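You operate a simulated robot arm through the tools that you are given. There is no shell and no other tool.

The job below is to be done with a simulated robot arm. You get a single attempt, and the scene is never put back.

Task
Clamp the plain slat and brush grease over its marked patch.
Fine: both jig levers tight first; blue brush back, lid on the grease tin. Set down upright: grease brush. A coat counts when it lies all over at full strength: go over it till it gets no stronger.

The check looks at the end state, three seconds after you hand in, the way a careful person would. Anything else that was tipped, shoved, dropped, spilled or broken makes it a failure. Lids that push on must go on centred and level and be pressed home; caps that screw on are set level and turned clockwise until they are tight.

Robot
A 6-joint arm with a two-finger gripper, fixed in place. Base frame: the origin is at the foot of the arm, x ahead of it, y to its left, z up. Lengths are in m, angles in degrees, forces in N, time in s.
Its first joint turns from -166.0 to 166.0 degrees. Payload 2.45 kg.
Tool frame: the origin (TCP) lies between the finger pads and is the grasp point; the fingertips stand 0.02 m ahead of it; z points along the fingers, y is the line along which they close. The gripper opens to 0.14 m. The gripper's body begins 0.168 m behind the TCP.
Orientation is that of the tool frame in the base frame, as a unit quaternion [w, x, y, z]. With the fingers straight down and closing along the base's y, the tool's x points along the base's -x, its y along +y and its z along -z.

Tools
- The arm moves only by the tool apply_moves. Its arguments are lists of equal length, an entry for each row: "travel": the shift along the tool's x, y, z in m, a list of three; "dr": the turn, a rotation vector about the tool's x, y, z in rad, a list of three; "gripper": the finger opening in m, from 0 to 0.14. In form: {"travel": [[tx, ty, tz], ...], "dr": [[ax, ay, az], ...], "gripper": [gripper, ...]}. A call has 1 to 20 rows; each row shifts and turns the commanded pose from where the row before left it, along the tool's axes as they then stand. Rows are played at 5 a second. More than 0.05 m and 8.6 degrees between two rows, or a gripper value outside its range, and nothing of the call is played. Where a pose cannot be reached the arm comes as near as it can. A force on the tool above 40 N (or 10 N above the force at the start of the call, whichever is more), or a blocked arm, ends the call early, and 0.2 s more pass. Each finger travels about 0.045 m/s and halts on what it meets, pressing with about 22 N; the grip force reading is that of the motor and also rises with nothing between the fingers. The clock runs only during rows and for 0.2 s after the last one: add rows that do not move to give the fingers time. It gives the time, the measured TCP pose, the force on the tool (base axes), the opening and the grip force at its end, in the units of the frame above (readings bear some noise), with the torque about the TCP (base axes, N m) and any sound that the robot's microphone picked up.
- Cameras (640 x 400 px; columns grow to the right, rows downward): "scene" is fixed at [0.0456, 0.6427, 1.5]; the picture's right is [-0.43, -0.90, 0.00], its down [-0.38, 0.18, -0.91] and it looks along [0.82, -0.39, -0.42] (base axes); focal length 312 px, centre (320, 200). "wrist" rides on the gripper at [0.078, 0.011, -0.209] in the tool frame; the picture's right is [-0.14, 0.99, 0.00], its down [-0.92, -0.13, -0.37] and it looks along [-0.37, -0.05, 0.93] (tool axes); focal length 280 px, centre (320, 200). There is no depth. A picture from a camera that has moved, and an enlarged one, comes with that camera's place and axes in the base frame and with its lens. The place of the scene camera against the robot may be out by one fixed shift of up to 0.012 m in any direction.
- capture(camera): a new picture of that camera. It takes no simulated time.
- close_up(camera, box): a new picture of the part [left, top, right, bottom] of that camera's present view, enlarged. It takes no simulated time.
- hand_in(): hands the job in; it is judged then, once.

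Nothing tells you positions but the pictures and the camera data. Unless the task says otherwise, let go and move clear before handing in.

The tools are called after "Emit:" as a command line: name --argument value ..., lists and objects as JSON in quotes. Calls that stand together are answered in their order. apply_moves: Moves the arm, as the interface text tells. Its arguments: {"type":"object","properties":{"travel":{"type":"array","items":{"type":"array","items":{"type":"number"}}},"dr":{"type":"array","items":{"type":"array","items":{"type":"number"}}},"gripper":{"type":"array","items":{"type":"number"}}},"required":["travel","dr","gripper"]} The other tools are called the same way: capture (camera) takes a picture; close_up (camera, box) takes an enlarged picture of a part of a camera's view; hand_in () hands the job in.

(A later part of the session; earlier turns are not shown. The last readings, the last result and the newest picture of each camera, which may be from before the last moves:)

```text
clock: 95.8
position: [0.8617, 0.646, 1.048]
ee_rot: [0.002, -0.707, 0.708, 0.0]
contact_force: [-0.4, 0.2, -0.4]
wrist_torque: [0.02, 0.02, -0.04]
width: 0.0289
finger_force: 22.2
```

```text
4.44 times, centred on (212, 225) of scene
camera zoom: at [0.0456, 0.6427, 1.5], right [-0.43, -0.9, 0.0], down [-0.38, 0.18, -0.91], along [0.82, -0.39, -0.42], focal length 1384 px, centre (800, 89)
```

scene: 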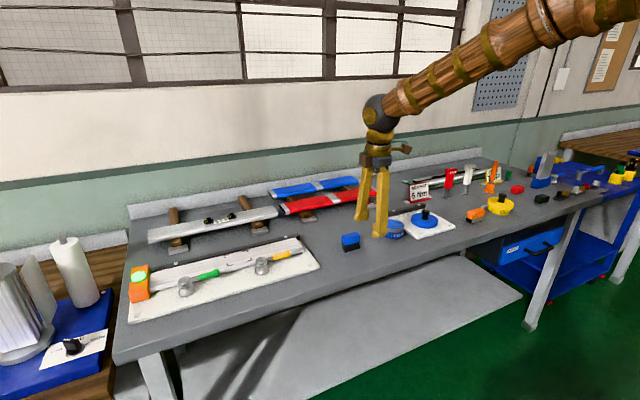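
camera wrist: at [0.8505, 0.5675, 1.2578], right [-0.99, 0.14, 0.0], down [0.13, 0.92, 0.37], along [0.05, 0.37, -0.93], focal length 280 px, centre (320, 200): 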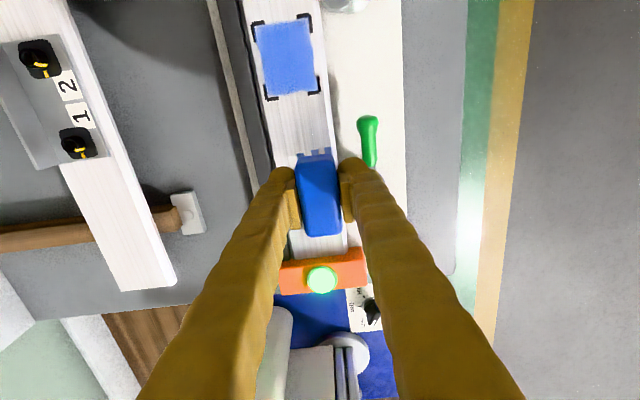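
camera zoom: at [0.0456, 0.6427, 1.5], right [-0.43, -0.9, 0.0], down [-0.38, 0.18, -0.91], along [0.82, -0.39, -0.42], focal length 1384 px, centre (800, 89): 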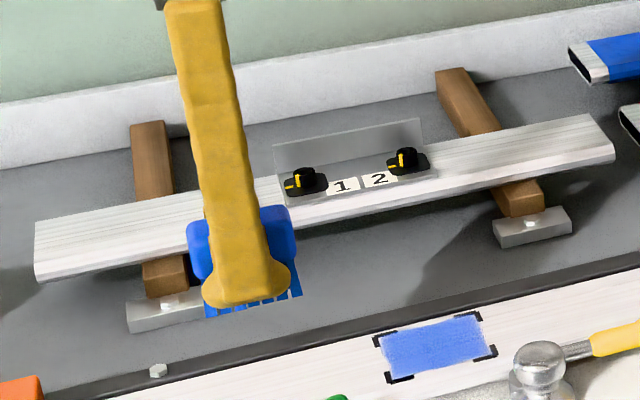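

The coat is thinner at the edges and maybe not yet at full strength. I'll do another pass, this time stroking along x, the fingers' stiff direction, with firmer contact.

Emit:
apply_moves --travel '[[0.04, -0.006, 0], [0.04, -0.006, 0], [0.03, -0.006, 0], [0, 0, 0.035], [0, 0, 0.03], [0, 0, 0.0175], [0, 0, 0]]' --dr '[[0, 0, 0], [0, 0, 0], [0, 0, 0], [0, 0, 0], [0, 0, 0], [0, 0, 0], [0, 0, 0]]' --gripper '[0.01, 0.01, 0.01, 0.01, 0.01, 0.01, 0.01]'

Emit:
apply_moves --travel '[[0, 0, 0.0008], [0, 0, 0]]' --dr '[[0, 0, 0], [0, 0, 0]]' --gripper '[0.01, 0.01]'

Emit:
apply_moves --travel '[[0, 0, 0.0006], [0, 0, 0]]' --dr '[[0, 0, 0], [0, 0, 0]]' --gripper '[0.01, 0.01]'

```text
clock: 97.4
position: [0.8791, 0.5364, 0.9654]
ee_rot: [-0.001, 0.707, -0.707, 0.001]
contact_force: [-0.4, -0.1, -0.9]
wrist_torque: [0.01, 0.02, 0.03]
width: 0.0293
finger_force: 21.8
```

```text
clock: 98.0
position: [0.8768, 0.5362, 0.9649]
ee_rot: [-0.001, 0.708, -0.707, 0.0]
contact_force: [0.2, 1.0, -1.0]
wrist_torque: [0.01, 0.0, 0.0]
width: 0.0291
finger_force: 21.9
```

```text
clock: 98.6
position: [0.8784, 0.5366, 0.9632]
ee_rot: [-0.001, 0.708, -0.707, 0.0]
contact_force: [0.3, -0.4, -1.4]
wrist_torque: [0.01, 0.0, -0.02]
width: 0.0291
finger_force: 21.8
```

Emit:
apply_moves --travel '[[0, 0, 0.0008], [0, 0, 0]]' --dr '[[0, 0, 0], [0, 0, 0]]' --gripper '[0.01, 0.01]'

Emit:
apply_moves --travel '[[0, 0, 0.0008], [0, 0, 0]]' --dr '[[0, 0, 0], [0, 0, 0]]' --gripper '[0.01, 0.01]'

Emit:
apply_moves --travel '[[0, 0, 0.0006], [0, 0, 0]]' --dr '[[0, 0, 0], [0, 0, 0]]' --gripper '[0.01, 0.01]'

```text
clock: 99.2
position: [0.8776, 0.5365, 0.9632]
ee_rot: [-0.001, 0.707, -0.707, 0.0]
contact_force: [-0.2, -0.5, -1.0]
wrist_torque: [-0.01, 0.01, 0.0]
width: 0.0293
finger_force: 21.5
```

```text
clock: 99.8
position: [0.8785, 0.536, 0.9634]
ee_rot: [-0.002, 0.707, -0.707, 0.0]
contact_force: [-1.6, 0.5, 3.8]
wrist_torque: [-0.05, 0.01, 0.03]
width: 0.0289
finger_force: 21.7
```

```text
clock: 100.4
position: [0.8783, 0.5355, 0.9622]
ee_rot: [0.002, -0.707, 0.707, 0.0]
contact_force: [-1.9, 0.0, 15.9]
wrist_torque: [-0.09, 0.02, -0.06]
width: 0.0289
finger_force: 21.7
```

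Emit:
apply_moves --travel '[[0, 0.0093, 0], [0, 0.0093, 0], [0, -0.0105, 0], [0, -0.0105, 0], [0, -0.0105, 0], [0, -0.0105, 0], [0, 0.0105, 0], [0, 0.0105, 0], [0, 0.0105, 0], [0, 0.0105, 0], [0.0095, 0, 0], [0.0095, 0, 0], [0, -0.0105, 0], [0, -0.0105, 0], [0, -0.0105, 0], [0, -0.0105, 0], [0, 0, 0]]' --dr '[[0, 0, 0], [0, 0, 0], [0, 0, 0], [0, 0, 0], [0, 0, 0], [0, 0, 0], [0, 0, 0], [0, 0, 0], [0, 0, 0], [0, 0, 0], [0, 0, 0], [0, 0, 0], [0, 0, 0], [0, 0, 0], [0, 0, 0], [0, 0, 0], [0, 0, 0]]' --gripper '[0.01, 0.01, 0.01, 0.01, 0.01, 0.01, 0.01, 0.01, 0.01, 0.01, 0.01, 0.01, 0.01, 0.01, 0.01, 0.01, 0.01]'

Emit:
close_up --camera "wrist" --box '[240, 90, 400, 190]'

Emit:
close_up --camera "scene" --box '[200, 215, 296, 275]'

```text
clock: 104.0
position: [0.9016, 0.5173, 0.9615]
ee_rot: [0.002, -0.707, 0.708, 0.001]
contact_force: [-2.3, -1.9, 6.8]
wrist_torque: [-0.04, 0.03, -0.04]
width: 0.0289
finger_force: 21.9
```

```text
4.00 times, centred on (320, 140) of wrist
camera zoom: at [0.891, 0.4387, 1.1717], right [-0.99, 0.14, 0.0], down [0.13, 0.92, 0.37], along [0.05, 0.37, -0.93], focal length 1122 px, centre (320, 440)
```

zoom: 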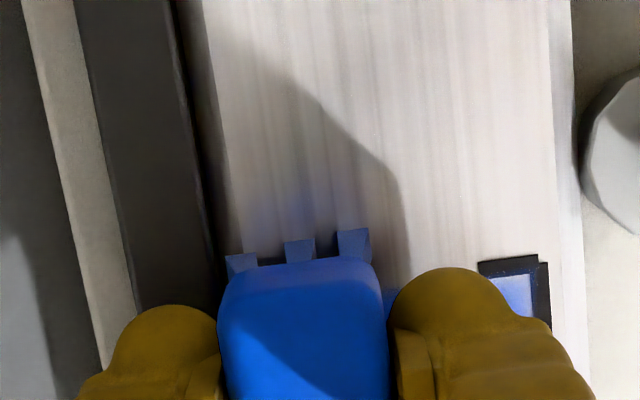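

```text
6.67 times, centred on (248, 245) of scene
camera zoom: at [0.0456, 0.6427, 1.5], right [-0.43, -0.9, 0.0], down [-0.38, 0.18, -0.91], along [0.82, -0.39, -0.42], focal length 2077 px, centre (800, -100)
```

zoom: 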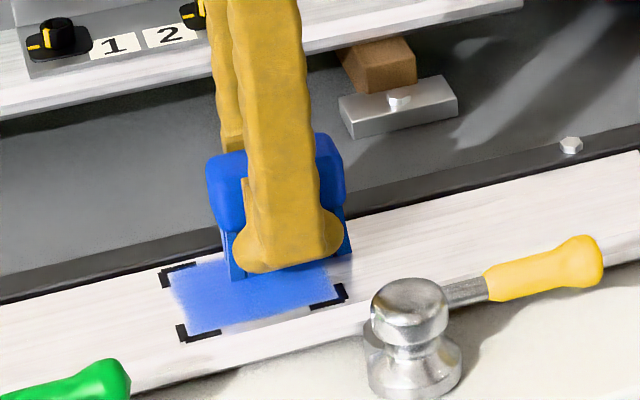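

The slat outside the marks stays clean. I'll continue with the stroke back, then the +y side.

Emit:
apply_moves --travel '[[0, 0.0105, 0.0004], [0, 0.0105, 0], [0, 0.0105, 0], [0, 0.0105, 0], [-0.0098, 0, 0], [-0.0098, 0, 0], [-0.0098, 0, 0], [-0.0098, 0, 0], [0, -0.0105, 0], [0, -0.0105, 0], [0, -0.0105, 0], [0, -0.0105, 0], [0, 0.0105, 0.0003], [0, 0.0105, 0], [0, 0.0105, 0], [0, 0.0105, 0], [0, 0, 0]]' --dr '[[0, 0, 0], [0, 0, 0], [0, 0, 0], [0, 0, 0], [0, 0, 0], [0, 0, 0], [0, 0, 0], [0, 0, 0], [0, 0, 0], [0, 0, 0], [0, 0, 0], [0, 0, 0], [0, 0, 0], [0, 0, 0], [0, 0, 0], [0, 0, 0], [0, 0, 0]]' --gripper '[0.01, 0.01, 0.01, 0.01, 0.01, 0.01, 0.01, 0.01, 0.01, 0.01, 0.01, 0.01, 0.01, 0.01, 0.01, 0.01, 0.01]'

Emit:
close_up --camera "scene" --box '[200, 215, 296, 275]'

Emit:
close_up --camera "wrist" --box '[240, 90, 400, 190]'

```text
clock: 107.6
position: [0.8587, 0.5557, 0.9608]
ee_rot: [-0.002, 0.708, -0.706, 0.0]
contact_force: [2.6, -0.9, 10.3]
wrist_torque: [-0.02, -0.04, 0.01]
width: 0.0288
finger_force: 22.2
```

```text
6.67 times, centred on (248, 245) of scene
camera zoom: at [0.0456, 0.6427, 1.5], right [-0.43, -0.9, 0.0], down [-0.38, 0.18, -0.91], along [0.82, -0.39, -0.42], focal length 2077 px, centre (800, -100)
```

zoom: 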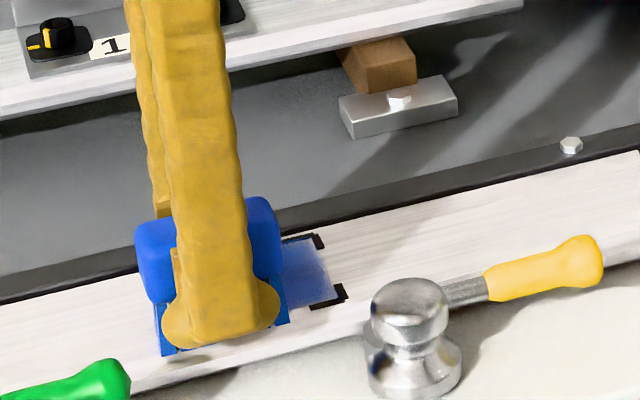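

```text
4.00 times, centred on (320, 140) of wrist
camera zoom: at [0.8489, 0.4778, 1.1712], right [-0.99, 0.14, 0.0], down [0.13, 0.92, 0.37], along [0.05, 0.37, -0.93], focal length 1122 px, centre (320, 440)
```

zoom: 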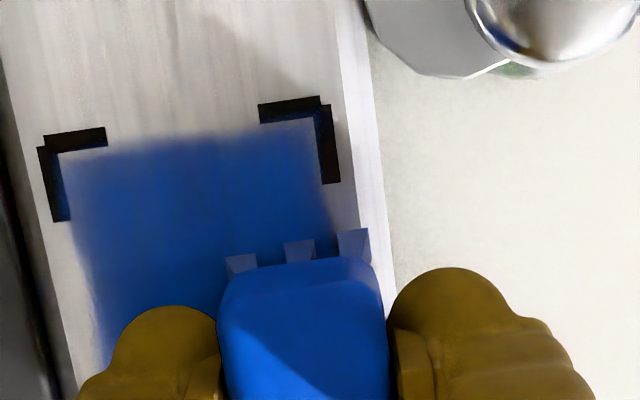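

I'll lift and compare the coat's colour with before, using the same viewing pose.

Emit:
apply_moves --travel '[[0, 0, -0.015], [0, 0, -0.03], [0, 0, -0.04], [-0.045, -0.0015, 0], [-0.045, -0.0015, 0], [0, 0, 0]]' --dr '[[0, 0, 0], [0, 0, 0], [0, 0, 0], [0, 0, 0], [0, 0, 0], [0, 0, 0]]' --gripper '[0.01, 0.01, 0.01, 0.01, 0.01, 0.01]'

Emit:
close_up --camera "wrist" --box '[220, 0, 348, 110]'

Emit:
close_up --camera "scene" --box '[216, 225, 264, 275]'

Emit:
close_up --camera "scene" --box '[140, 180, 284, 270]'

```text
clock: 109.0
position: [0.8617, 0.6468, 1.0454]
ee_rot: [0.001, -0.706, 0.708, 0.0]
contact_force: [0.4, 0.0, -1.0]
wrist_torque: [0.02, -0.02, -0.01]
width: 0.0289
finger_force: 22.1
```

```text
3.64 times, centred on (284, 55) of wrist
camera zoom: at [0.8517, 0.5686, 1.2561], right [-0.99, 0.14, 0.0], down [0.13, 0.92, 0.37], along [0.05, 0.37, -0.93], focal length 1020 px, centre (451, 727)
```

zoom: 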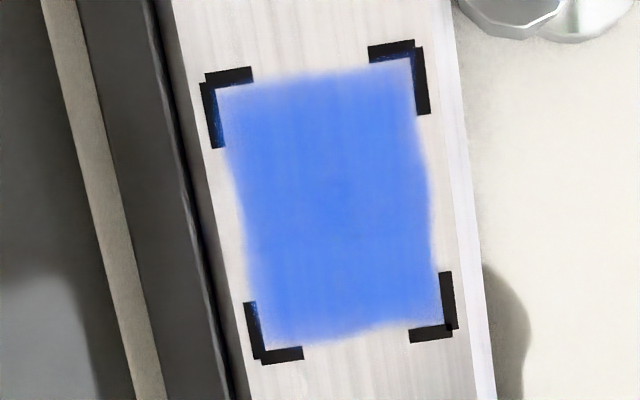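

```text
8.00 times, centred on (240, 250) of scene
camera zoom: at [0.0456, 0.6427, 1.5], right [-0.43, -0.9, 0.0], down [-0.38, 0.18, -0.91], along [0.82, -0.39, -0.42], focal length 2492 px, centre (960, -200)
```

zoom: 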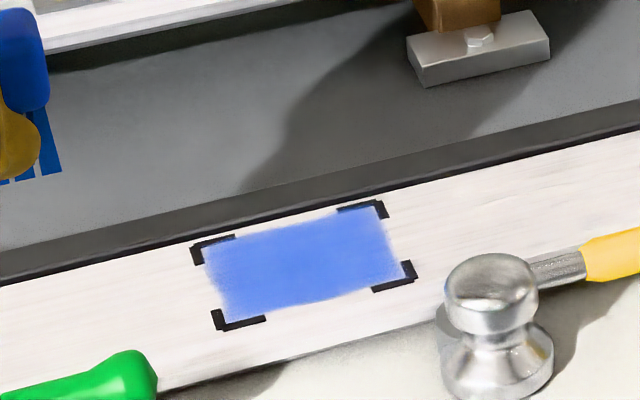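

```text
4.44 times, centred on (212, 225) of scene
camera zoom: at [0.0456, 0.6427, 1.5], right [-0.43, -0.9, 0.0], down [-0.38, 0.18, -0.91], along [0.82, -0.39, -0.42], focal length 1384 px, centre (800, 89)
```

zoom: 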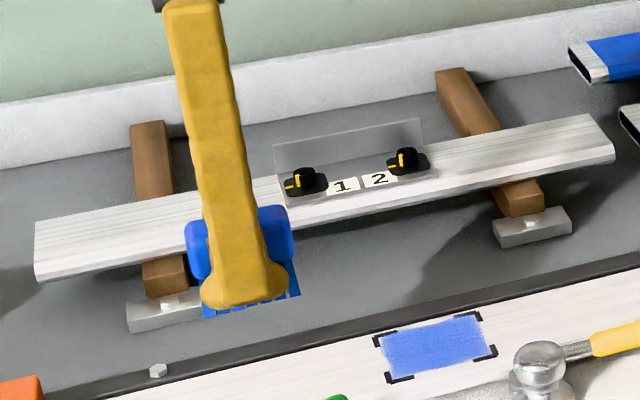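

The colour looks unchanged from the previous pass, so the coat may be saturated or the brush may be dry. To be sure, I'll dip again and go over the patch once more, including the edges.

Emit:
apply_moves --travel '[[0.0351, 0.0016, 0], [0.0351, 0.0016, 0], [0.0351, 0.0016, 0], [0.0351, 0.0016, 0], [0.0351, 0.0016, 0], [0.0351, 0.0016, 0], [0.0351, 0.0016, 0], [0.0351, 0.0016, 0], [0.0351, 0.0016, 0], [0.0351, 0.0016, 0], [0.0351, 0.0016, 0], [0.0351, 0.0016, 0], [0.0351, 0.0016, 0], [0.0351, 0.0016, 0], [0.0351, 0.0016, 0], [0.0351, 0.0016, 0], [0.0351, 0.0016, 0], [0.0351, 0.0016, 0], [0.0351, 0.0016, 0], [0, 0, 0]]' --dr '[[0, 0, 0], [0, 0, 0], [0, 0, 0], [0, 0, 0], [0, 0, 0], [0, 0, 0], [0, 0, 0], [0, 0, 0], [0, 0, 0], [0, 0, 0], [0, 0, 0], [0, 0, 0], [0, 0, 0], [0, 0, 0], [0, 0, 0], [0, 0, 0], [0, 0, 0], [0, 0, 0], [0, 0, 0], [0, 0, 0]]' --gripper '[0.01, 0.01, 0.01, 0.01, 0.01, 0.01, 0.01, 0.01, 0.01, 0.01, 0.01, 0.01, 0.01, 0.01, 0.01, 0.01, 0.01, 0.01, 0.01, 0.01]'

Emit:
close_up --camera "wrist" --box '[264, 110, 376, 180]'

Emit:
close_up --camera "scene" --box '[344, 170, 440, 240]'

```text
clock: 113.2
position: [0.8311, -0.0217, 1.0468]
ee_rot: [0.001, -0.707, 0.707, 0.0]
contact_force: [-1.0, 0.6, -0.8]
wrist_torque: [0.0, -0.03, -0.01]
width: 0.029
finger_force: 22.0
```

```text
5.71 times, centred on (320, 145) of wrist
camera zoom: at [0.8209, -0.0998, 1.256], right [-0.99, 0.14, 0.0], down [0.13, 0.92, 0.37], along [0.05, 0.37, -0.93], focal length 1602 px, centre (320, 514)
```

zoom: 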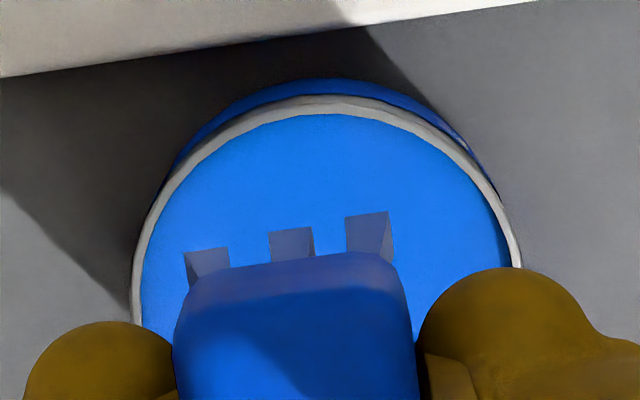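

```text
5.71 times, centred on (392, 205) of scene
camera zoom: at [0.0456, 0.6427, 1.5], right [-0.43, -0.9, 0.0], down [-0.38, 0.18, -0.91], along [0.82, -0.39, -0.42], focal length 1780 px, centre (-91, 171)
```

zoom: 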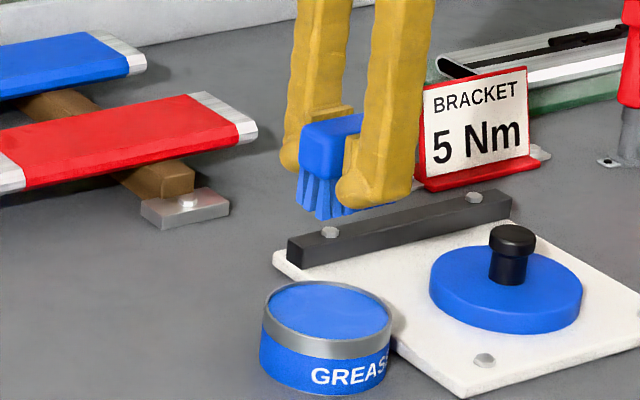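

The tin is unmoved and the brush is centred. I'll dip lightly this time.

Emit:
apply_moves --travel '[[0, 0, 0.025], [0, 0, 0.025], [0, 0, 0.015], [0, 0, 0.007], [0, 0, 0]]' --dr '[[0, 0, 0], [0, 0, 0], [0, 0, 0], [0, 0, 0], [0, 0, 0]]' --gripper '[0.01, 0.01, 0.01, 0.01, 0.01]'

Emit:
apply_moves --travel '[[0, 0, 0.001], [0, 0, 0.001], [0, 0, 0]]' --dr '[[0, 0, 0], [0, 0, 0], [0, 0, 0]]' --gripper '[0.01, 0.01, 0.01]'

Emit:
apply_moves --travel '[[0, 0, 0.001], [0, 0, 0]]' --dr '[[0, 0, 0], [0, 0, 0]]' --gripper '[0.01, 0.01]'

```text
clock: 114.4
position: [0.8304, -0.0205, 0.9734]
ee_rot: [0.001, -0.707, 0.708, 0.0]
contact_force: [-0.4, 0.7, -0.7]
wrist_torque: [0.0, 0.02, 0.01]
width: 0.0288
finger_force: 21.5
```

```text
clock: 115.2
position: [0.8322, -0.0204, 0.9715]
ee_rot: [0.001, -0.707, 0.707, -0.001]
contact_force: [-0.3, 0.0, -1.0]
wrist_torque: [-0.01, 0.03, 0.02]
width: 0.0289
finger_force: 21.9
```

```text
clock: 115.8
position: [0.832, -0.0216, 0.9704]
ee_rot: [-0.002, 0.707, -0.707, 0.0]
contact_force: [0.0, -0.3, -1.4]
wrist_torque: [0.0, 0.04, 0.0]
width: 0.0288
finger_force: 21.7
```

Emit:
apply_moves --travel '[[0, 0, 0.001], [0, 0, 0]]' --dr '[[0, 0, 0], [0, 0, 0]]' --gripper '[0.01, 0.01]'

Emit:
apply_moves --travel '[[0, 0, 0.001], [0, 0, 0]]' --dr '[[0, 0, 0], [0, 0, 0]]' --gripper '[0.01, 0.01]'

Emit:
apply_moves --travel '[[0, 0, 0.0007], [0, 0, 0]]' --dr '[[0, 0, 0], [0, 0, 0]]' --gripper '[0.01, 0.01]'

Emit:
close_up --camera "scene" --box '[344, 180, 440, 240]'

```text
clock: 116.4
position: [0.8321, -0.0209, 0.9692]
ee_rot: [0.001, -0.707, 0.707, 0.0]
contact_force: [-1.8, 0.1, 6.8]
wrist_torque: [0.01, 0.08, -0.01]
width: 0.0289
finger_force: 21.8
```

```text
clock: 117.0
position: [0.8319, -0.0208, 0.9688]
ee_rot: [0.003, -0.707, 0.707, 0.0]
contact_force: [-0.2, -0.1, 16.8]
wrist_torque: [0.0, 0.0, 0.02]
width: 0.0289
finger_force: 22.3
```

```text
clock: 117.6
position: [0.8316, -0.0207, 0.9674]
ee_rot: [0.001, -0.707, 0.707, 0.001]
contact_force: [3.6, -0.3, 17.2]
wrist_torque: [-0.01, -0.07, -0.01]
width: 0.0288
finger_force: 22.7
```

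```text
6.67 times, centred on (392, 210) of scene
camera zoom: at [0.0456, 0.6427, 1.5], right [-0.43, -0.9, 0.0], down [-0.38, 0.18, -0.91], along [0.82, -0.39, -0.42], focal length 2077 px, centre (-160, 133)
```

zoom: 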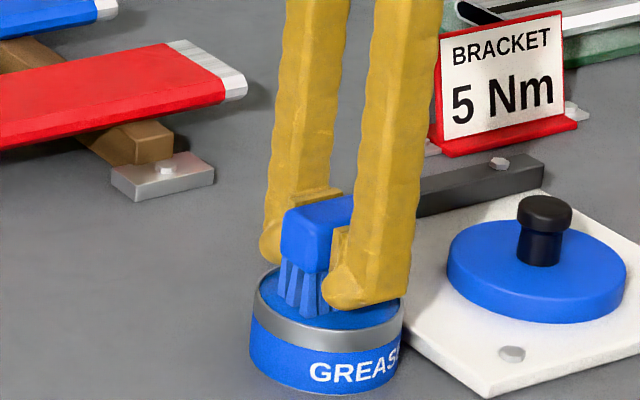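

Dipped with firm contact. I'll lift out and return to the patch.

Emit:
apply_moves --travel '[[0, 0, -0.01], [0, 0, -0.025], [0, 0, -0.035], [-0.0348, -0.0031, 0], [-0.0348, -0.0031, 0], [-0.0348, -0.0031, 0], [-0.0348, -0.0031, 0], [-0.0348, -0.0031, 0], [-0.0348, -0.0031, 0], [-0.0348, -0.0031, 0], [-0.0348, -0.0031, 0], [-0.0348, -0.0031, 0], [-0.0348, -0.0031, 0], [-0.0348, -0.0031, 0], [-0.0348, -0.0031, 0], [-0.0348, -0.0031, 0], [-0.0348, -0.0031, 0], [-0.0348, -0.0031, 0], [-0.0348, -0.0031, 0], [0, 0, 0]]' --dr '[[0, 0, 0], [0, 0, 0], [0, 0, 0], [0, 0, 0], [0, 0, 0], [0, 0, 0], [0, 0, 0], [0, 0, 0], [0, 0, 0], [0, 0, 0], [0, 0, 0], [0, 0, 0], [0, 0, 0], [0, 0, 0], [0, 0, 0], [0, 0, 0], [0, 0, 0], [0, 0, 0], [0, 0, 0], [0, 0, 0]]' --gripper '[0.01, 0.01, 0.01, 0.01, 0.01, 0.01, 0.01, 0.01, 0.01, 0.01, 0.01, 0.01, 0.01, 0.01, 0.01, 0.01, 0.01, 0.01, 0.01, 0.01]'

Emit:
close_up --camera "scene" --box '[180, 190, 324, 280]'

Emit:
close_up --camera "wrist" --box '[240, 100, 400, 200]'

```text
clock: 121.8
position: [0.8809, 0.5368, 1.037]
ee_rot: [-0.001, 0.707, -0.707, -0.001]
contact_force: [-0.6, 0.3, -1.4]
wrist_torque: [0.01, -0.03, -0.02]
width: 0.029
finger_force: 22.1
```

```text
4.44 times, centred on (252, 235) of scene
camera zoom: at [0.0456, 0.6427, 1.5], right [-0.43, -0.9, 0.0], down [-0.38, 0.18, -0.91], along [0.82, -0.39, -0.42], focal length 1384 px, centre (622, 44)
```

zoom: 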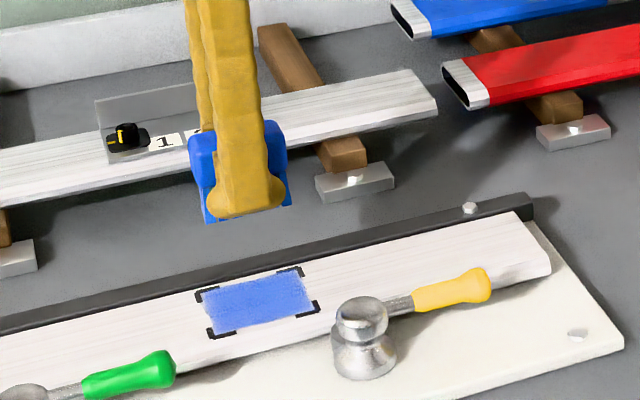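

```text
4.00 times, centred on (320, 150) of wrist
camera zoom: at [0.8706, 0.4581, 1.2482], right [-0.99, 0.14, 0.0], down [0.13, 0.92, 0.37], along [0.05, 0.37, -0.93], focal length 1122 px, centre (320, 400)
```

zoom: 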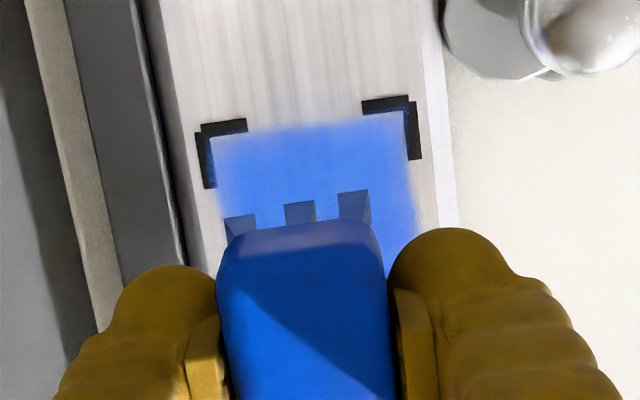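

Emit:
apply_moves --travel '[[0, 0, 0.035], [0, 0, 0.03], [0, 0, 0.0105], [0, 0, 0]]' --dr '[[0, 0, 0], [0, 0, 0], [0, 0, 0], [0, 0, 0]]' --gripper '[0.01, 0.01, 0.01, 0.01]'

Emit:
apply_moves --travel '[[0, 0, 0.001], [0, 0, 0]]' --dr '[[0, 0, 0], [0, 0, 0]]' --gripper '[0.01, 0.01]'

Emit:
apply_moves --travel '[[0, 0, 0.001], [0, 0, 0]]' --dr '[[0, 0, 0], [0, 0, 0]]' --gripper '[0.01, 0.01]'

```text
clock: 122.8
position: [0.8808, 0.5368, 0.9618]
ee_rot: [0.002, -0.707, 0.708, 0.0]
contact_force: [0.4, -0.2, -0.7]
wrist_torque: [0.02, -0.02, 0.03]
width: 0.029
finger_force: 21.5
```

```text
clock: 123.4
position: [0.8825, 0.5362, 0.9614]
ee_rot: [-0.001, 0.707, -0.707, 0.0]
contact_force: [0.7, 0.0, -0.4]
wrist_torque: [0.01, 0.0, -0.01]
width: 0.0287
finger_force: 22.3
```

```text
clock: 124.0
position: [0.8816, 0.535, 0.9602]
ee_rot: [-0.001, 0.708, -0.707, 0.0]
contact_force: [0.0, -0.4, -1.5]
wrist_torque: [-0.01, 0.01, -0.03]
width: 0.029
finger_force: 22.1
```

Emit:
apply_moves --travel '[[0, 0, 0.0008], [0, 0, 0]]' --dr '[[0, 0, 0], [0, 0, 0]]' --gripper '[0.01, 0.01]'

Emit:
apply_moves --travel '[[0, 0, 0.0008], [0, 0, 0]]' --dr '[[0, 0, 0], [0, 0, 0]]' --gripper '[0.01, 0.01]'

Emit:
apply_moves --travel '[[0, 0, 0.0006], [0, 0, 0]]' --dr '[[0, 0, 0], [0, 0, 0]]' --gripper '[0.01, 0.01]'

```text
clock: 124.6
position: [0.8808, 0.5362, 0.9607]
ee_rot: [0.001, -0.707, 0.707, 0.0]
contact_force: [-0.5, -0.2, -0.9]
wrist_torque: [-0.01, 0.0, -0.01]
width: 0.0287
finger_force: 21.5
```

```text
clock: 125.2
position: [0.8815, 0.537, 0.9593]
ee_rot: [0.0, -0.707, 0.707, 0.0]
contact_force: [-0.7, 1.0, 2.6]
wrist_torque: [0.05, 0.07, 0.0]
width: 0.029
finger_force: 21.4
```

```text
clock: 125.8
position: [0.8817, 0.535, 0.9592]
ee_rot: [0.002, -0.707, 0.707, 0.001]
contact_force: [-1.4, 1.8, 9.4]
wrist_torque: [-0.02, 0.06, 0.0]
width: 0.0285
finger_force: 22.2
```

Contact at about 9 N. I'll do another full set of strokes reaching past the edges.

Emit:
apply_moves --travel '[[0, 0.0123, 0.0003], [0, 0.0123, 0], [0, -0.0118, 0], [0, -0.0118, 0], [0, -0.0118, 0], [0, -0.0118, 0], [0.0105, 0, 0], [0.0105, 0, 0], [0, 0.0118, 0.0002], [0, 0.0118, 0], [0, 0.0118, 0], [0, 0.0118, 0], [0, -0.0118, 0.0002], [0, -0.0118, 0], [0, -0.0118, 0], [0, -0.0118, 0], [0, 0, 0]]' --dr '[[0, 0, 0], [0, 0, 0], [0, 0, 0], [0, 0, 0], [0, 0, 0], [0, 0, 0], [0, 0, 0], [0, 0, 0], [0, 0, 0], [0, 0, 0], [0, 0, 0], [0, 0, 0], [0, 0, 0], [0, 0, 0], [0, 0, 0], [0, 0, 0], [0, 0, 0]]' --gripper '[0.01, 0.01, 0.01, 0.01, 0.01, 0.01, 0.01, 0.01, 0.01, 0.01, 0.01, 0.01, 0.01, 0.01, 0.01, 0.01, 0.01]'

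Emit:
close_up --camera "scene" --box '[216, 225, 264, 275]'

```text
clock: 129.4
position: [0.9052, 0.5151, 0.9578]
ee_rot: [-0.001, 0.708, -0.707, 0.0]
contact_force: [-2.4, -2.2, 9.3]
wrist_torque: [-0.01, 0.05, 0.02]
width: 0.0288
finger_force: 21.7
```

```text
8.00 times, centred on (240, 250) of scene
camera zoom: at [0.0456, 0.6427, 1.5], right [-0.43, -0.9, 0.0], down [-0.38, 0.18, -0.91], along [0.82, -0.39, -0.42], focal length 2492 px, centre (960, -200)
```

zoom: 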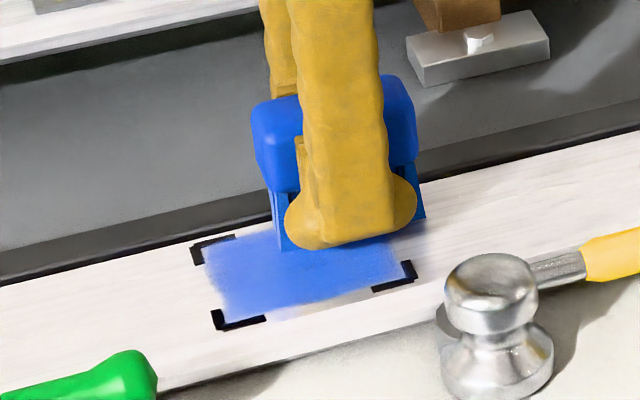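

Emit:
apply_moves --travel '[[-0.0105, 0, 0.0002], [-0.0105, 0, 0], [-0.0105, 0, 0], [-0.0105, 0, 0], [0, 0.0118, 0], [0, 0.0118, 0], [0, 0.0118, 0], [0, 0.0118, 0], [0, -0.0118, 0.0002], [0, -0.0118, 0], [0, -0.0118, 0], [0, -0.0118, 0], [0, 0.0118, 0.0002], [0, 0.0118, 0], [0, 0.0118, 0], [0, 0.0118, 0], [0, 0, 0]]' --dr '[[0, 0, 0], [0, 0, 0], [0, 0, 0], [0, 0, 0], [0, 0, 0], [0, 0, 0], [0, 0, 0], [0, 0, 0], [0, 0, 0], [0, 0, 0], [0, 0, 0], [0, 0, 0], [0, 0, 0], [0, 0, 0], [0, 0, 0], [0, 0, 0], [0, 0, 0]]' --gripper '[0.01, 0.01, 0.01, 0.01, 0.01, 0.01, 0.01, 0.01, 0.01, 0.01, 0.01, 0.01, 0.01, 0.01, 0.01, 0.01, 0.01]'

Emit:
apply_moves --travel '[[0.0105, 0, 0.0002], [0.0105, 0, 0], [0, -0.0118, 0], [0, -0.0118, 0], [0, -0.0118, 0], [0, -0.0118, 0], [0, 0.0118, 0], [0, 0.0118, 0], [0, 0.0118, 0], [0, 0.0118, 0], [0, 0, 0]]' --dr '[[0, 0, 0], [0, 0, 0], [0, 0, 0], [0, 0, 0], [0, 0, 0], [0, 0, 0], [0, 0, 0], [0, 0, 0], [0, 0, 0], [0, 0, 0], [0, 0, 0]]' --gripper '[0.01, 0.01, 0.01, 0.01, 0.01, 0.01, 0.01, 0.01, 0.01, 0.01, 0.01]'

Emit:
apply_moves --travel '[[0, 0, -0.015], [0, 0, -0.03], [0, 0, -0.04], [-0.04, -0.0015, 0], [-0.035, -0.0015, 0], [-0.035, 0, 0], [0, 0, 0]]' --dr '[[0, 0, 0], [0, 0, 0], [0, 0, 0], [0, 0, 0], [0, 0, 0], [0, 0, 0], [0, 0, 0]]' --gripper '[0.01, 0.01, 0.01, 0.01, 0.01, 0.01, 0.01]'

Emit:
close_up --camera "wrist" --box '[220, 0, 348, 110]'

Emit:
close_up --camera "scene" --box '[216, 225, 264, 275]'

```text
clock: 133.0
position: [0.8564, 0.5569, 0.9576]
ee_rot: [-0.001, 0.707, -0.707, 0.001]
contact_force: [3.6, -0.5, 12.7]
wrist_torque: [0.0, -0.08, -0.02]
width: 0.029
finger_force: 21.8
```

```text
clock: 135.4
position: [0.8579, 0.5361, 0.9559]
ee_rot: [0.001, -0.707, 0.707, -0.001]
contact_force: [0.1, 0.3, -0.5]
wrist_torque: [0.02, 0.01, 0.03]
width: 0.029
finger_force: 21.8
```

```text
clock: 137.0
position: [0.8608, 0.647, 1.0426]
ee_rot: [0.001, -0.707, 0.708, 0.0]
contact_force: [0.0, 0.6, -1.4]
wrist_torque: [0.0, -0.01, 0.0]
width: 0.0286
finger_force: 22.4
```

```text
3.64 times, centred on (284, 55) of wrist
camera zoom: at [0.8503, 0.5682, 1.2526], right [-0.99, 0.14, 0.0], down [0.13, 0.92, 0.37], along [0.05, 0.37, -0.93], focal length 1020 px, centre (451, 727)
```

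zoom: 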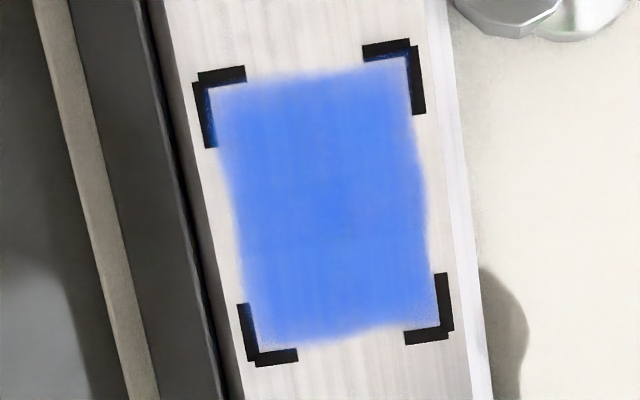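

```text
8.00 times, centred on (240, 250) of scene
camera zoom: at [0.0456, 0.6427, 1.5], right [-0.43, -0.9, 0.0], down [-0.38, 0.18, -0.91], along [0.82, -0.39, -0.42], focal length 2492 px, centre (960, -200)
```

zoom: 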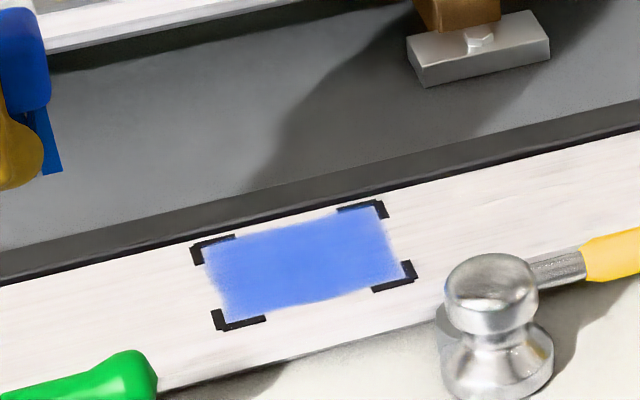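

The colour is unchanged after a fresh dip and another full pass, which suggests it is saturated. I'll zoom in on the edges to be sure.

Emit:
close_up --camera "wrist" --box '[250, 8, 314, 52]'

Emit:
close_up --camera "wrist" --box '[256, 58, 320, 102]'

Emit:
capture --camera "wrist"

```text
9.09 times, centred on (282, 30) of wrist
camera zoom: at [0.8503, 0.5682, 1.2526], right [-0.99, 0.14, 0.0], down [0.13, 0.92, 0.37], along [0.05, 0.37, -0.93], focal length 2549 px, centre (666, 1746)
```

zoom: 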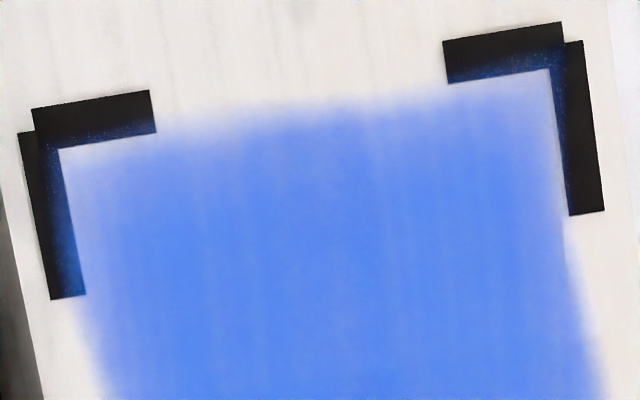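

```text
9.09 times, centred on (288, 80) of wrist
camera zoom: at [0.8503, 0.5682, 1.2526], right [-0.99, 0.14, 0.0], down [0.13, 0.92, 0.37], along [0.05, 0.37, -0.93], focal length 2549 px, centre (611, 1291)
```

zoom: 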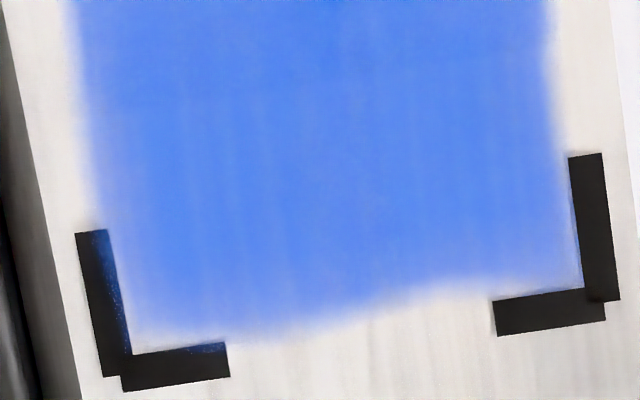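

```text
taken
camera wrist: at [0.8503, 0.5682, 1.2526], right [-0.99, 0.14, 0.0], down [0.13, 0.92, 0.37], along [0.05, 0.37, -0.93], focal length 280 px, centre (320, 200)
```

wrist: 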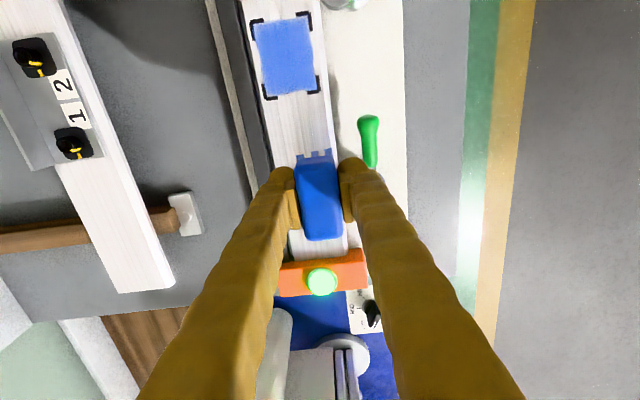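

The coat fills the marked rectangle evenly with only soft borders, and further passes don't change it. Now I'll return the brush to its place; first I'll check how it sits in the grip.

Emit:
close_up --camera "scene" --box '[170, 200, 234, 260]'

Emit:
close_up --camera "wrist" --box '[264, 140, 376, 250]'

```text
6.67 times, centred on (202, 230) of scene
camera zoom: at [0.0456, 0.6427, 1.5], right [-0.43, -0.9, 0.0], down [-0.38, 0.18, -0.91], along [0.82, -0.39, -0.42], focal length 2077 px, centre (1107, 0)
```

zoom: 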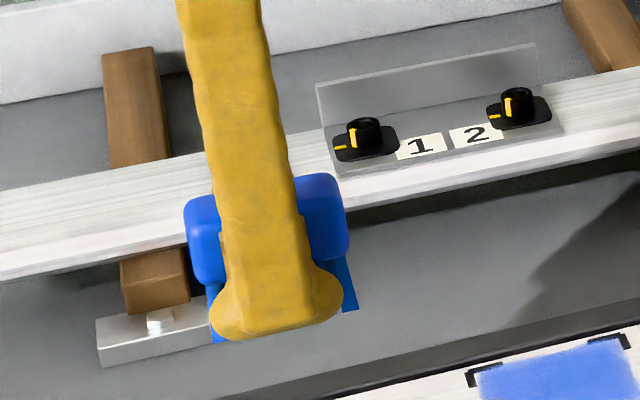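

```text
3.64 times, centred on (320, 195) of wrist
camera zoom: at [0.8503, 0.5682, 1.2526], right [-0.99, 0.14, 0.0], down [0.13, 0.92, 0.37], along [0.05, 0.37, -0.93], focal length 1020 px, centre (320, 218)
```

zoom: 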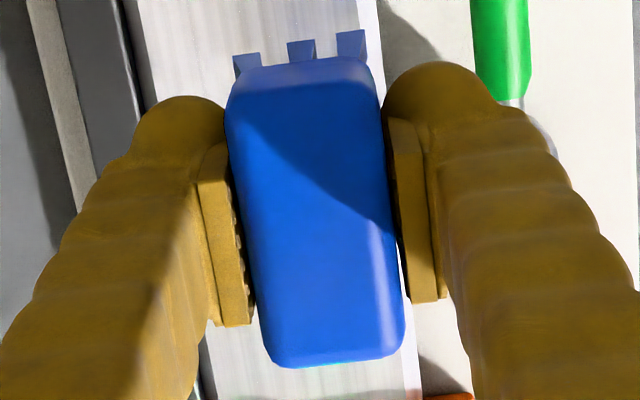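

The brush is level in the grip. I'll carry it back over its original spot.

Emit:
apply_moves --travel '[[0.034, 0.0034, 0], [0.034, 0.0034, 0], [0.034, 0.0034, 0], [0.034, 0.0034, 0], [0.034, 0.0034, 0], [0.034, 0.0034, 0], [0.034, 0.0034, 0], [0.034, 0.0034, 0], [0.034, 0.0034, 0], [0.034, 0.0034, 0], [0.034, 0.0034, 0], [0.034, 0.0034, 0], [0.034, 0.0034, 0], [0.034, 0.0034, 0], [0, 0, 0]]' --dr '[[0, 0, 0], [0, 0, 0], [0, 0, 0], [0, 0, 0], [0, 0, 0], [0, 0, 0], [0, 0, 0], [0, 0, 0], [0, 0, 0], [0, 0, 0], [0, 0, 0], [0, 0, 0], [0, 0, 0], [0, 0, 0], [0, 0, 0]]' --gripper '[0.01, 0.01, 0.01, 0.01, 0.01, 0.01, 0.01, 0.01, 0.01, 0.01, 0.01, 0.01, 0.01, 0.01, 0.01]'

Emit:
apply_moves --travel '[[0, 0, 0.03], [0, 0, 0.03], [0, 0, 0.03], [0, 0, 0.013], [0, 0, 0]]' --dr '[[0, 0, 0], [0, 0, 0], [0, 0, 0], [0, 0, 0], [0, 0, 0]]' --gripper '[0.01, 0.01, 0.01, 0.01, 0.01]'

Emit:
close_up --camera "scene" --box '[312, 200, 408, 260]'

```text
clock: 140.2
position: [0.8123, 0.171, 1.0409]
ee_rot: [-0.001, 0.708, -0.706, 0.0]
contact_force: [0.1, 0.2, -0.9]
wrist_torque: [0.01, -0.03, 0.0]
width: 0.0289
finger_force: 22.1
```

```text
clock: 141.4
position: [0.812, 0.1695, 0.9375]
ee_rot: [-0.001, 0.707, -0.707, 0.0]
contact_force: [-0.2, 0.5, -1.9]
wrist_torque: [-0.01, -0.01, 0.01]
width: 0.0289
finger_force: 21.9
```

```text
6.67 times, centred on (360, 230) of scene
camera zoom: at [0.0456, 0.6427, 1.5], right [-0.43, -0.9, 0.0], down [-0.38, 0.18, -0.91], along [0.82, -0.39, -0.42], focal length 2077 px, centre (53, 0)
```

zoom: 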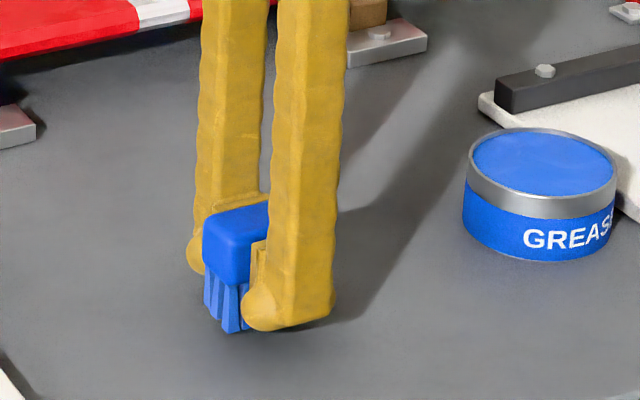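

Emit:
apply_moves --travel '[[0, 0, 0.002], [0, 0, 0.002], [0, 0, 0]]' --dr '[[0, 0, 0], [0, 0, 0], [0, 0, 0]]' --gripper '[0.01, 0.01, 0.01]'

Emit:
apply_moves --travel '[[0, 0, 0.001], [0, 0, 0]]' --dr '[[0, 0, 0], [0, 0, 0]]' --gripper '[0.01, 0.01]'

Emit:
apply_moves --travel '[[0, 0, 0.001], [0, 0, 0]]' --dr '[[0, 0, 0], [0, 0, 0]]' --gripper '[0.01, 0.01]'

```text
clock: 142.2
position: [0.812, 0.1701, 0.9332]
ee_rot: [-0.001, 0.707, -0.707, 0.0]
contact_force: [-0.3, 0.5, -1.6]
wrist_torque: [0.02, 0.0, -0.01]
width: 0.029
finger_force: 22.4
```

```text
clock: 142.8
position: [0.8132, 0.1698, 0.9319]
ee_rot: [0.001, -0.707, 0.707, 0.0]
contact_force: [-0.6, 0.1, -1.0]
wrist_torque: [-0.05, 0.02, -0.01]
width: 0.029
finger_force: 22.5
```

```text
clock: 143.4
position: [0.8121, 0.1711, 0.931]
ee_rot: [-0.002, 0.708, -0.707, 0.0]
contact_force: [-0.8, -0.2, 0.1]
wrist_torque: [0.0, -0.01, 0.01]
width: 0.0287
finger_force: 22.2
```

Emit:
apply_moves --travel '[[0, 0, 0.001], [0, 0, 0]]' --dr '[[0, 0, 0], [0, 0, 0]]' --gripper '[0.01, 0.01]'

Emit:
apply_moves --travel '[[0, 0, 0.001], [0, 0, 0]]' --dr '[[0, 0, 0], [0, 0, 0]]' --gripper '[0.01, 0.01]'

Emit:
close_up --camera "scene" --box '[312, 200, 408, 260]'

```text
clock: 144.0
position: [0.8118, 0.1702, 0.9312]
ee_rot: [-0.002, 0.707, -0.707, 0.0]
contact_force: [0.9, 0.6, -0.7]
wrist_torque: [-0.03, -0.01, -0.01]
width: 0.0289
finger_force: 22.2
```

```text
clock: 144.6
position: [0.8121, 0.1709, 0.9306]
ee_rot: [-0.001, 0.707, -0.707, 0.001]
contact_force: [-0.1, -0.3, -1.0]
wrist_torque: [-0.01, 0.02, -0.04]
width: 0.029
finger_force: 21.9
```

```text
6.67 times, centred on (360, 230) of scene
camera zoom: at [0.0456, 0.6427, 1.5], right [-0.43, -0.9, 0.0], down [-0.38, 0.18, -0.91], along [0.82, -0.39, -0.42], focal length 2077 px, centre (53, 0)
```

zoom: 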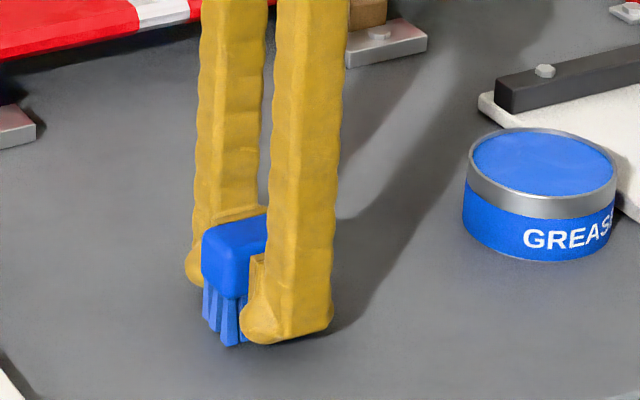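

Emit:
apply_moves --travel '[[0, 0, 0.001], [0, 0, 0]]' --dr '[[0, 0, 0], [0, 0, 0]]' --gripper '[0.01, 0.01]'

Emit:
apply_moves --travel '[[0, 0, 0.0008], [0, 0, 0]]' --dr '[[0, 0, 0], [0, 0, 0]]' --gripper '[0.01, 0.01]'

Emit:
apply_moves --travel '[[0, 0, 0.0008], [0, 0, 0]]' --dr '[[0, 0, 0], [0, 0, 0]]' --gripper '[0.01, 0.01]'

```text
clock: 145.2
position: [0.8112, 0.1699, 0.9293]
ee_rot: [0.001, -0.707, 0.707, 0.0]
contact_force: [0.3, -0.8, -0.8]
wrist_torque: [-0.01, 0.0, -0.04]
width: 0.029
finger_force: 22.4
```

```text
clock: 145.8
position: [0.8115, 0.1706, 0.9288]
ee_rot: [0.001, -0.707, 0.707, 0.0]
contact_force: [0.5, -0.8, -0.7]
wrist_torque: [-0.02, -0.01, -0.01]
width: 0.0289
finger_force: 21.8
```

```text
clock: 146.4
position: [0.8121, 0.1701, 0.9277]
ee_rot: [0.001, -0.707, 0.708, 0.0]
contact_force: [-0.1, 0.0, -1.5]
wrist_torque: [0.0, -0.03, 0.01]
width: 0.029
finger_force: 22.0
```

Emit:
apply_moves --travel '[[0, 0, 0.0008], [0, 0, 0]]' --dr '[[0, 0, 0], [0, 0, 0]]' --gripper '[0.01, 0.01]'

Emit:
apply_moves --travel '[[0, 0, 0.0008], [0, 0, 0]]' --dr '[[0, 0, 0], [0, 0, 0]]' --gripper '[0.01, 0.01]'

Emit:
close_up --camera "scene" --box '[330, 215, 378, 255]'

Emit:
close_up --camera "wrist" --box '[264, 140, 376, 250]'

```text
clock: 147.0
position: [0.8124, 0.1702, 0.9266]
ee_rot: [-0.001, 0.708, -0.706, 0.0]
contact_force: [0.2, 0.3, 1.2]
wrist_torque: [-0.03, 0.05, -0.02]
width: 0.029
finger_force: 22.1
```

```text
clock: 147.6
position: [0.8114, 0.17, 0.9257]
ee_rot: [-0.001, 0.707, -0.707, -0.001]
contact_force: [-3.0, 3.0, 14.6]
wrist_torque: [-0.02, 0.08, 0.01]
width: 0.029
finger_force: 22.1
```

```text
10.00 times, centred on (354, 235) of scene
camera zoom: at [0.0456, 0.6427, 1.5], right [-0.43, -0.9, 0.0], down [-0.38, 0.18, -0.91], along [0.82, -0.39, -0.42], focal length 3115 px, centre (-20, -150)
```

zoom: 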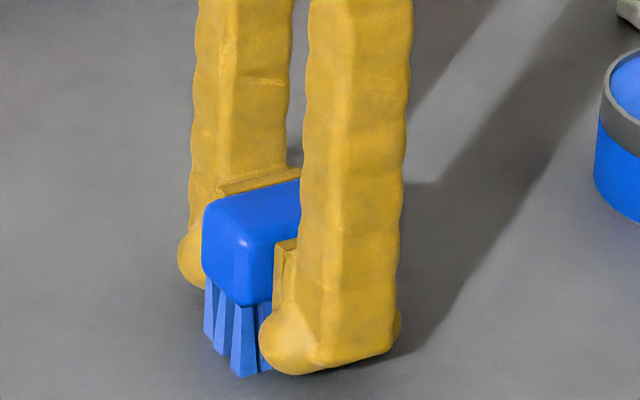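

```text
3.64 times, centred on (320, 195) of wrist
camera zoom: at [0.8017, 0.0916, 1.1368], right [-0.99, 0.14, 0.0], down [0.13, 0.92, 0.37], along [0.05, 0.37, -0.93], focal length 1020 px, centre (320, 218)
```

zoom: 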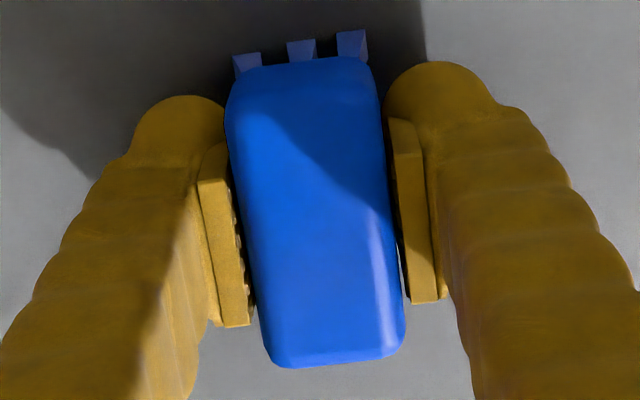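

The bristles rest on the bench. I'll ease off slightly, open slowly, and rise straight up.

Emit:
apply_moves --travel '[[0, 0, -0.0006], [0, 0, 0]]' --dr '[[0, 0, 0], [0, 0, 0]]' --gripper '[0.01, 0.01]'

Emit:
apply_moves --travel '[[0, 0, 0], [0, 0, 0], [0, 0, 0], [0, 0, 0], [0, 0, 0], [0, 0, 0]]' --dr '[[0, 0, 0], [0, 0, 0], [0, 0, 0], [0, 0, 0], [0, 0, 0], [0, 0, 0]]' --gripper '[0.031, 0.04, 0.05, 0.06, 0.07, 0.07]'

Emit:
close_up --camera "scene" --box '[312, 200, 408, 260]'

Emit:
close_up --camera "wrist" --box '[240, 130, 400, 230]'

```text
clock: 148.2
position: [0.8125, 0.1704, 0.9259]
ee_rot: [0.002, -0.707, 0.707, 0.0]
contact_force: [0.6, 2.5, 9.3]
wrist_torque: [0.05, -0.02, -0.02]
width: 0.0291
finger_force: 21.8
```

```text
clock: 149.6
position: [0.8124, 0.1705, 0.9268]
ee_rot: [0.001, -0.707, 0.707, 0.0]
contact_force: [-0.4, -0.9, -0.9]
wrist_torque: [-0.05, 0.01, -0.04]
width: 0.0699
finger_force: 0.1
```

```text
6.67 times, centred on (360, 230) of scene
camera zoom: at [0.0456, 0.6427, 1.5], right [-0.43, -0.9, 0.0], down [-0.38, 0.18, -0.91], along [0.82, -0.39, -0.42], focal length 2077 px, centre (53, 0)
```

zoom: 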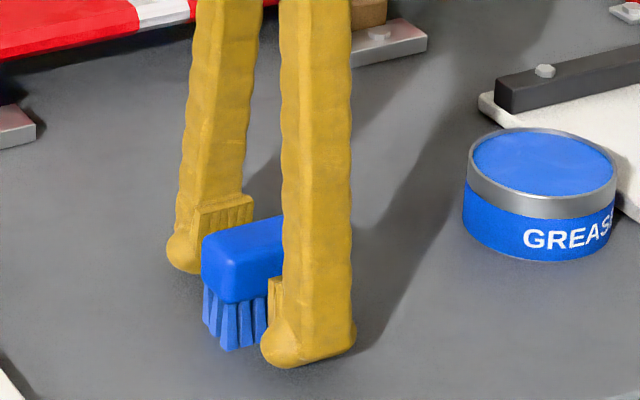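

```text
4.00 times, centred on (320, 180) of wrist
camera zoom: at [0.8018, 0.0916, 1.1368], right [-0.99, 0.14, 0.0], down [0.13, 0.92, 0.37], along [0.05, 0.37, -0.93], focal length 1122 px, centre (320, 280)
```

zoom: 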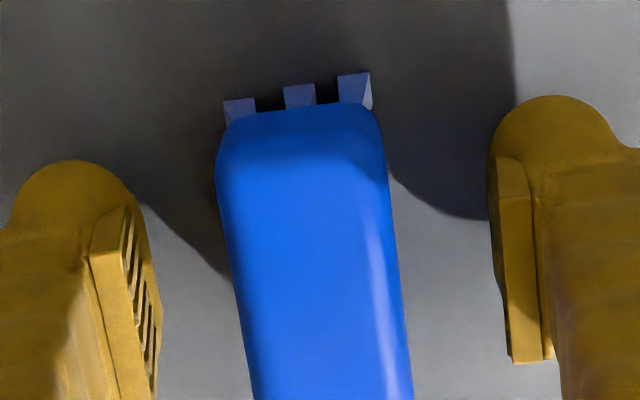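

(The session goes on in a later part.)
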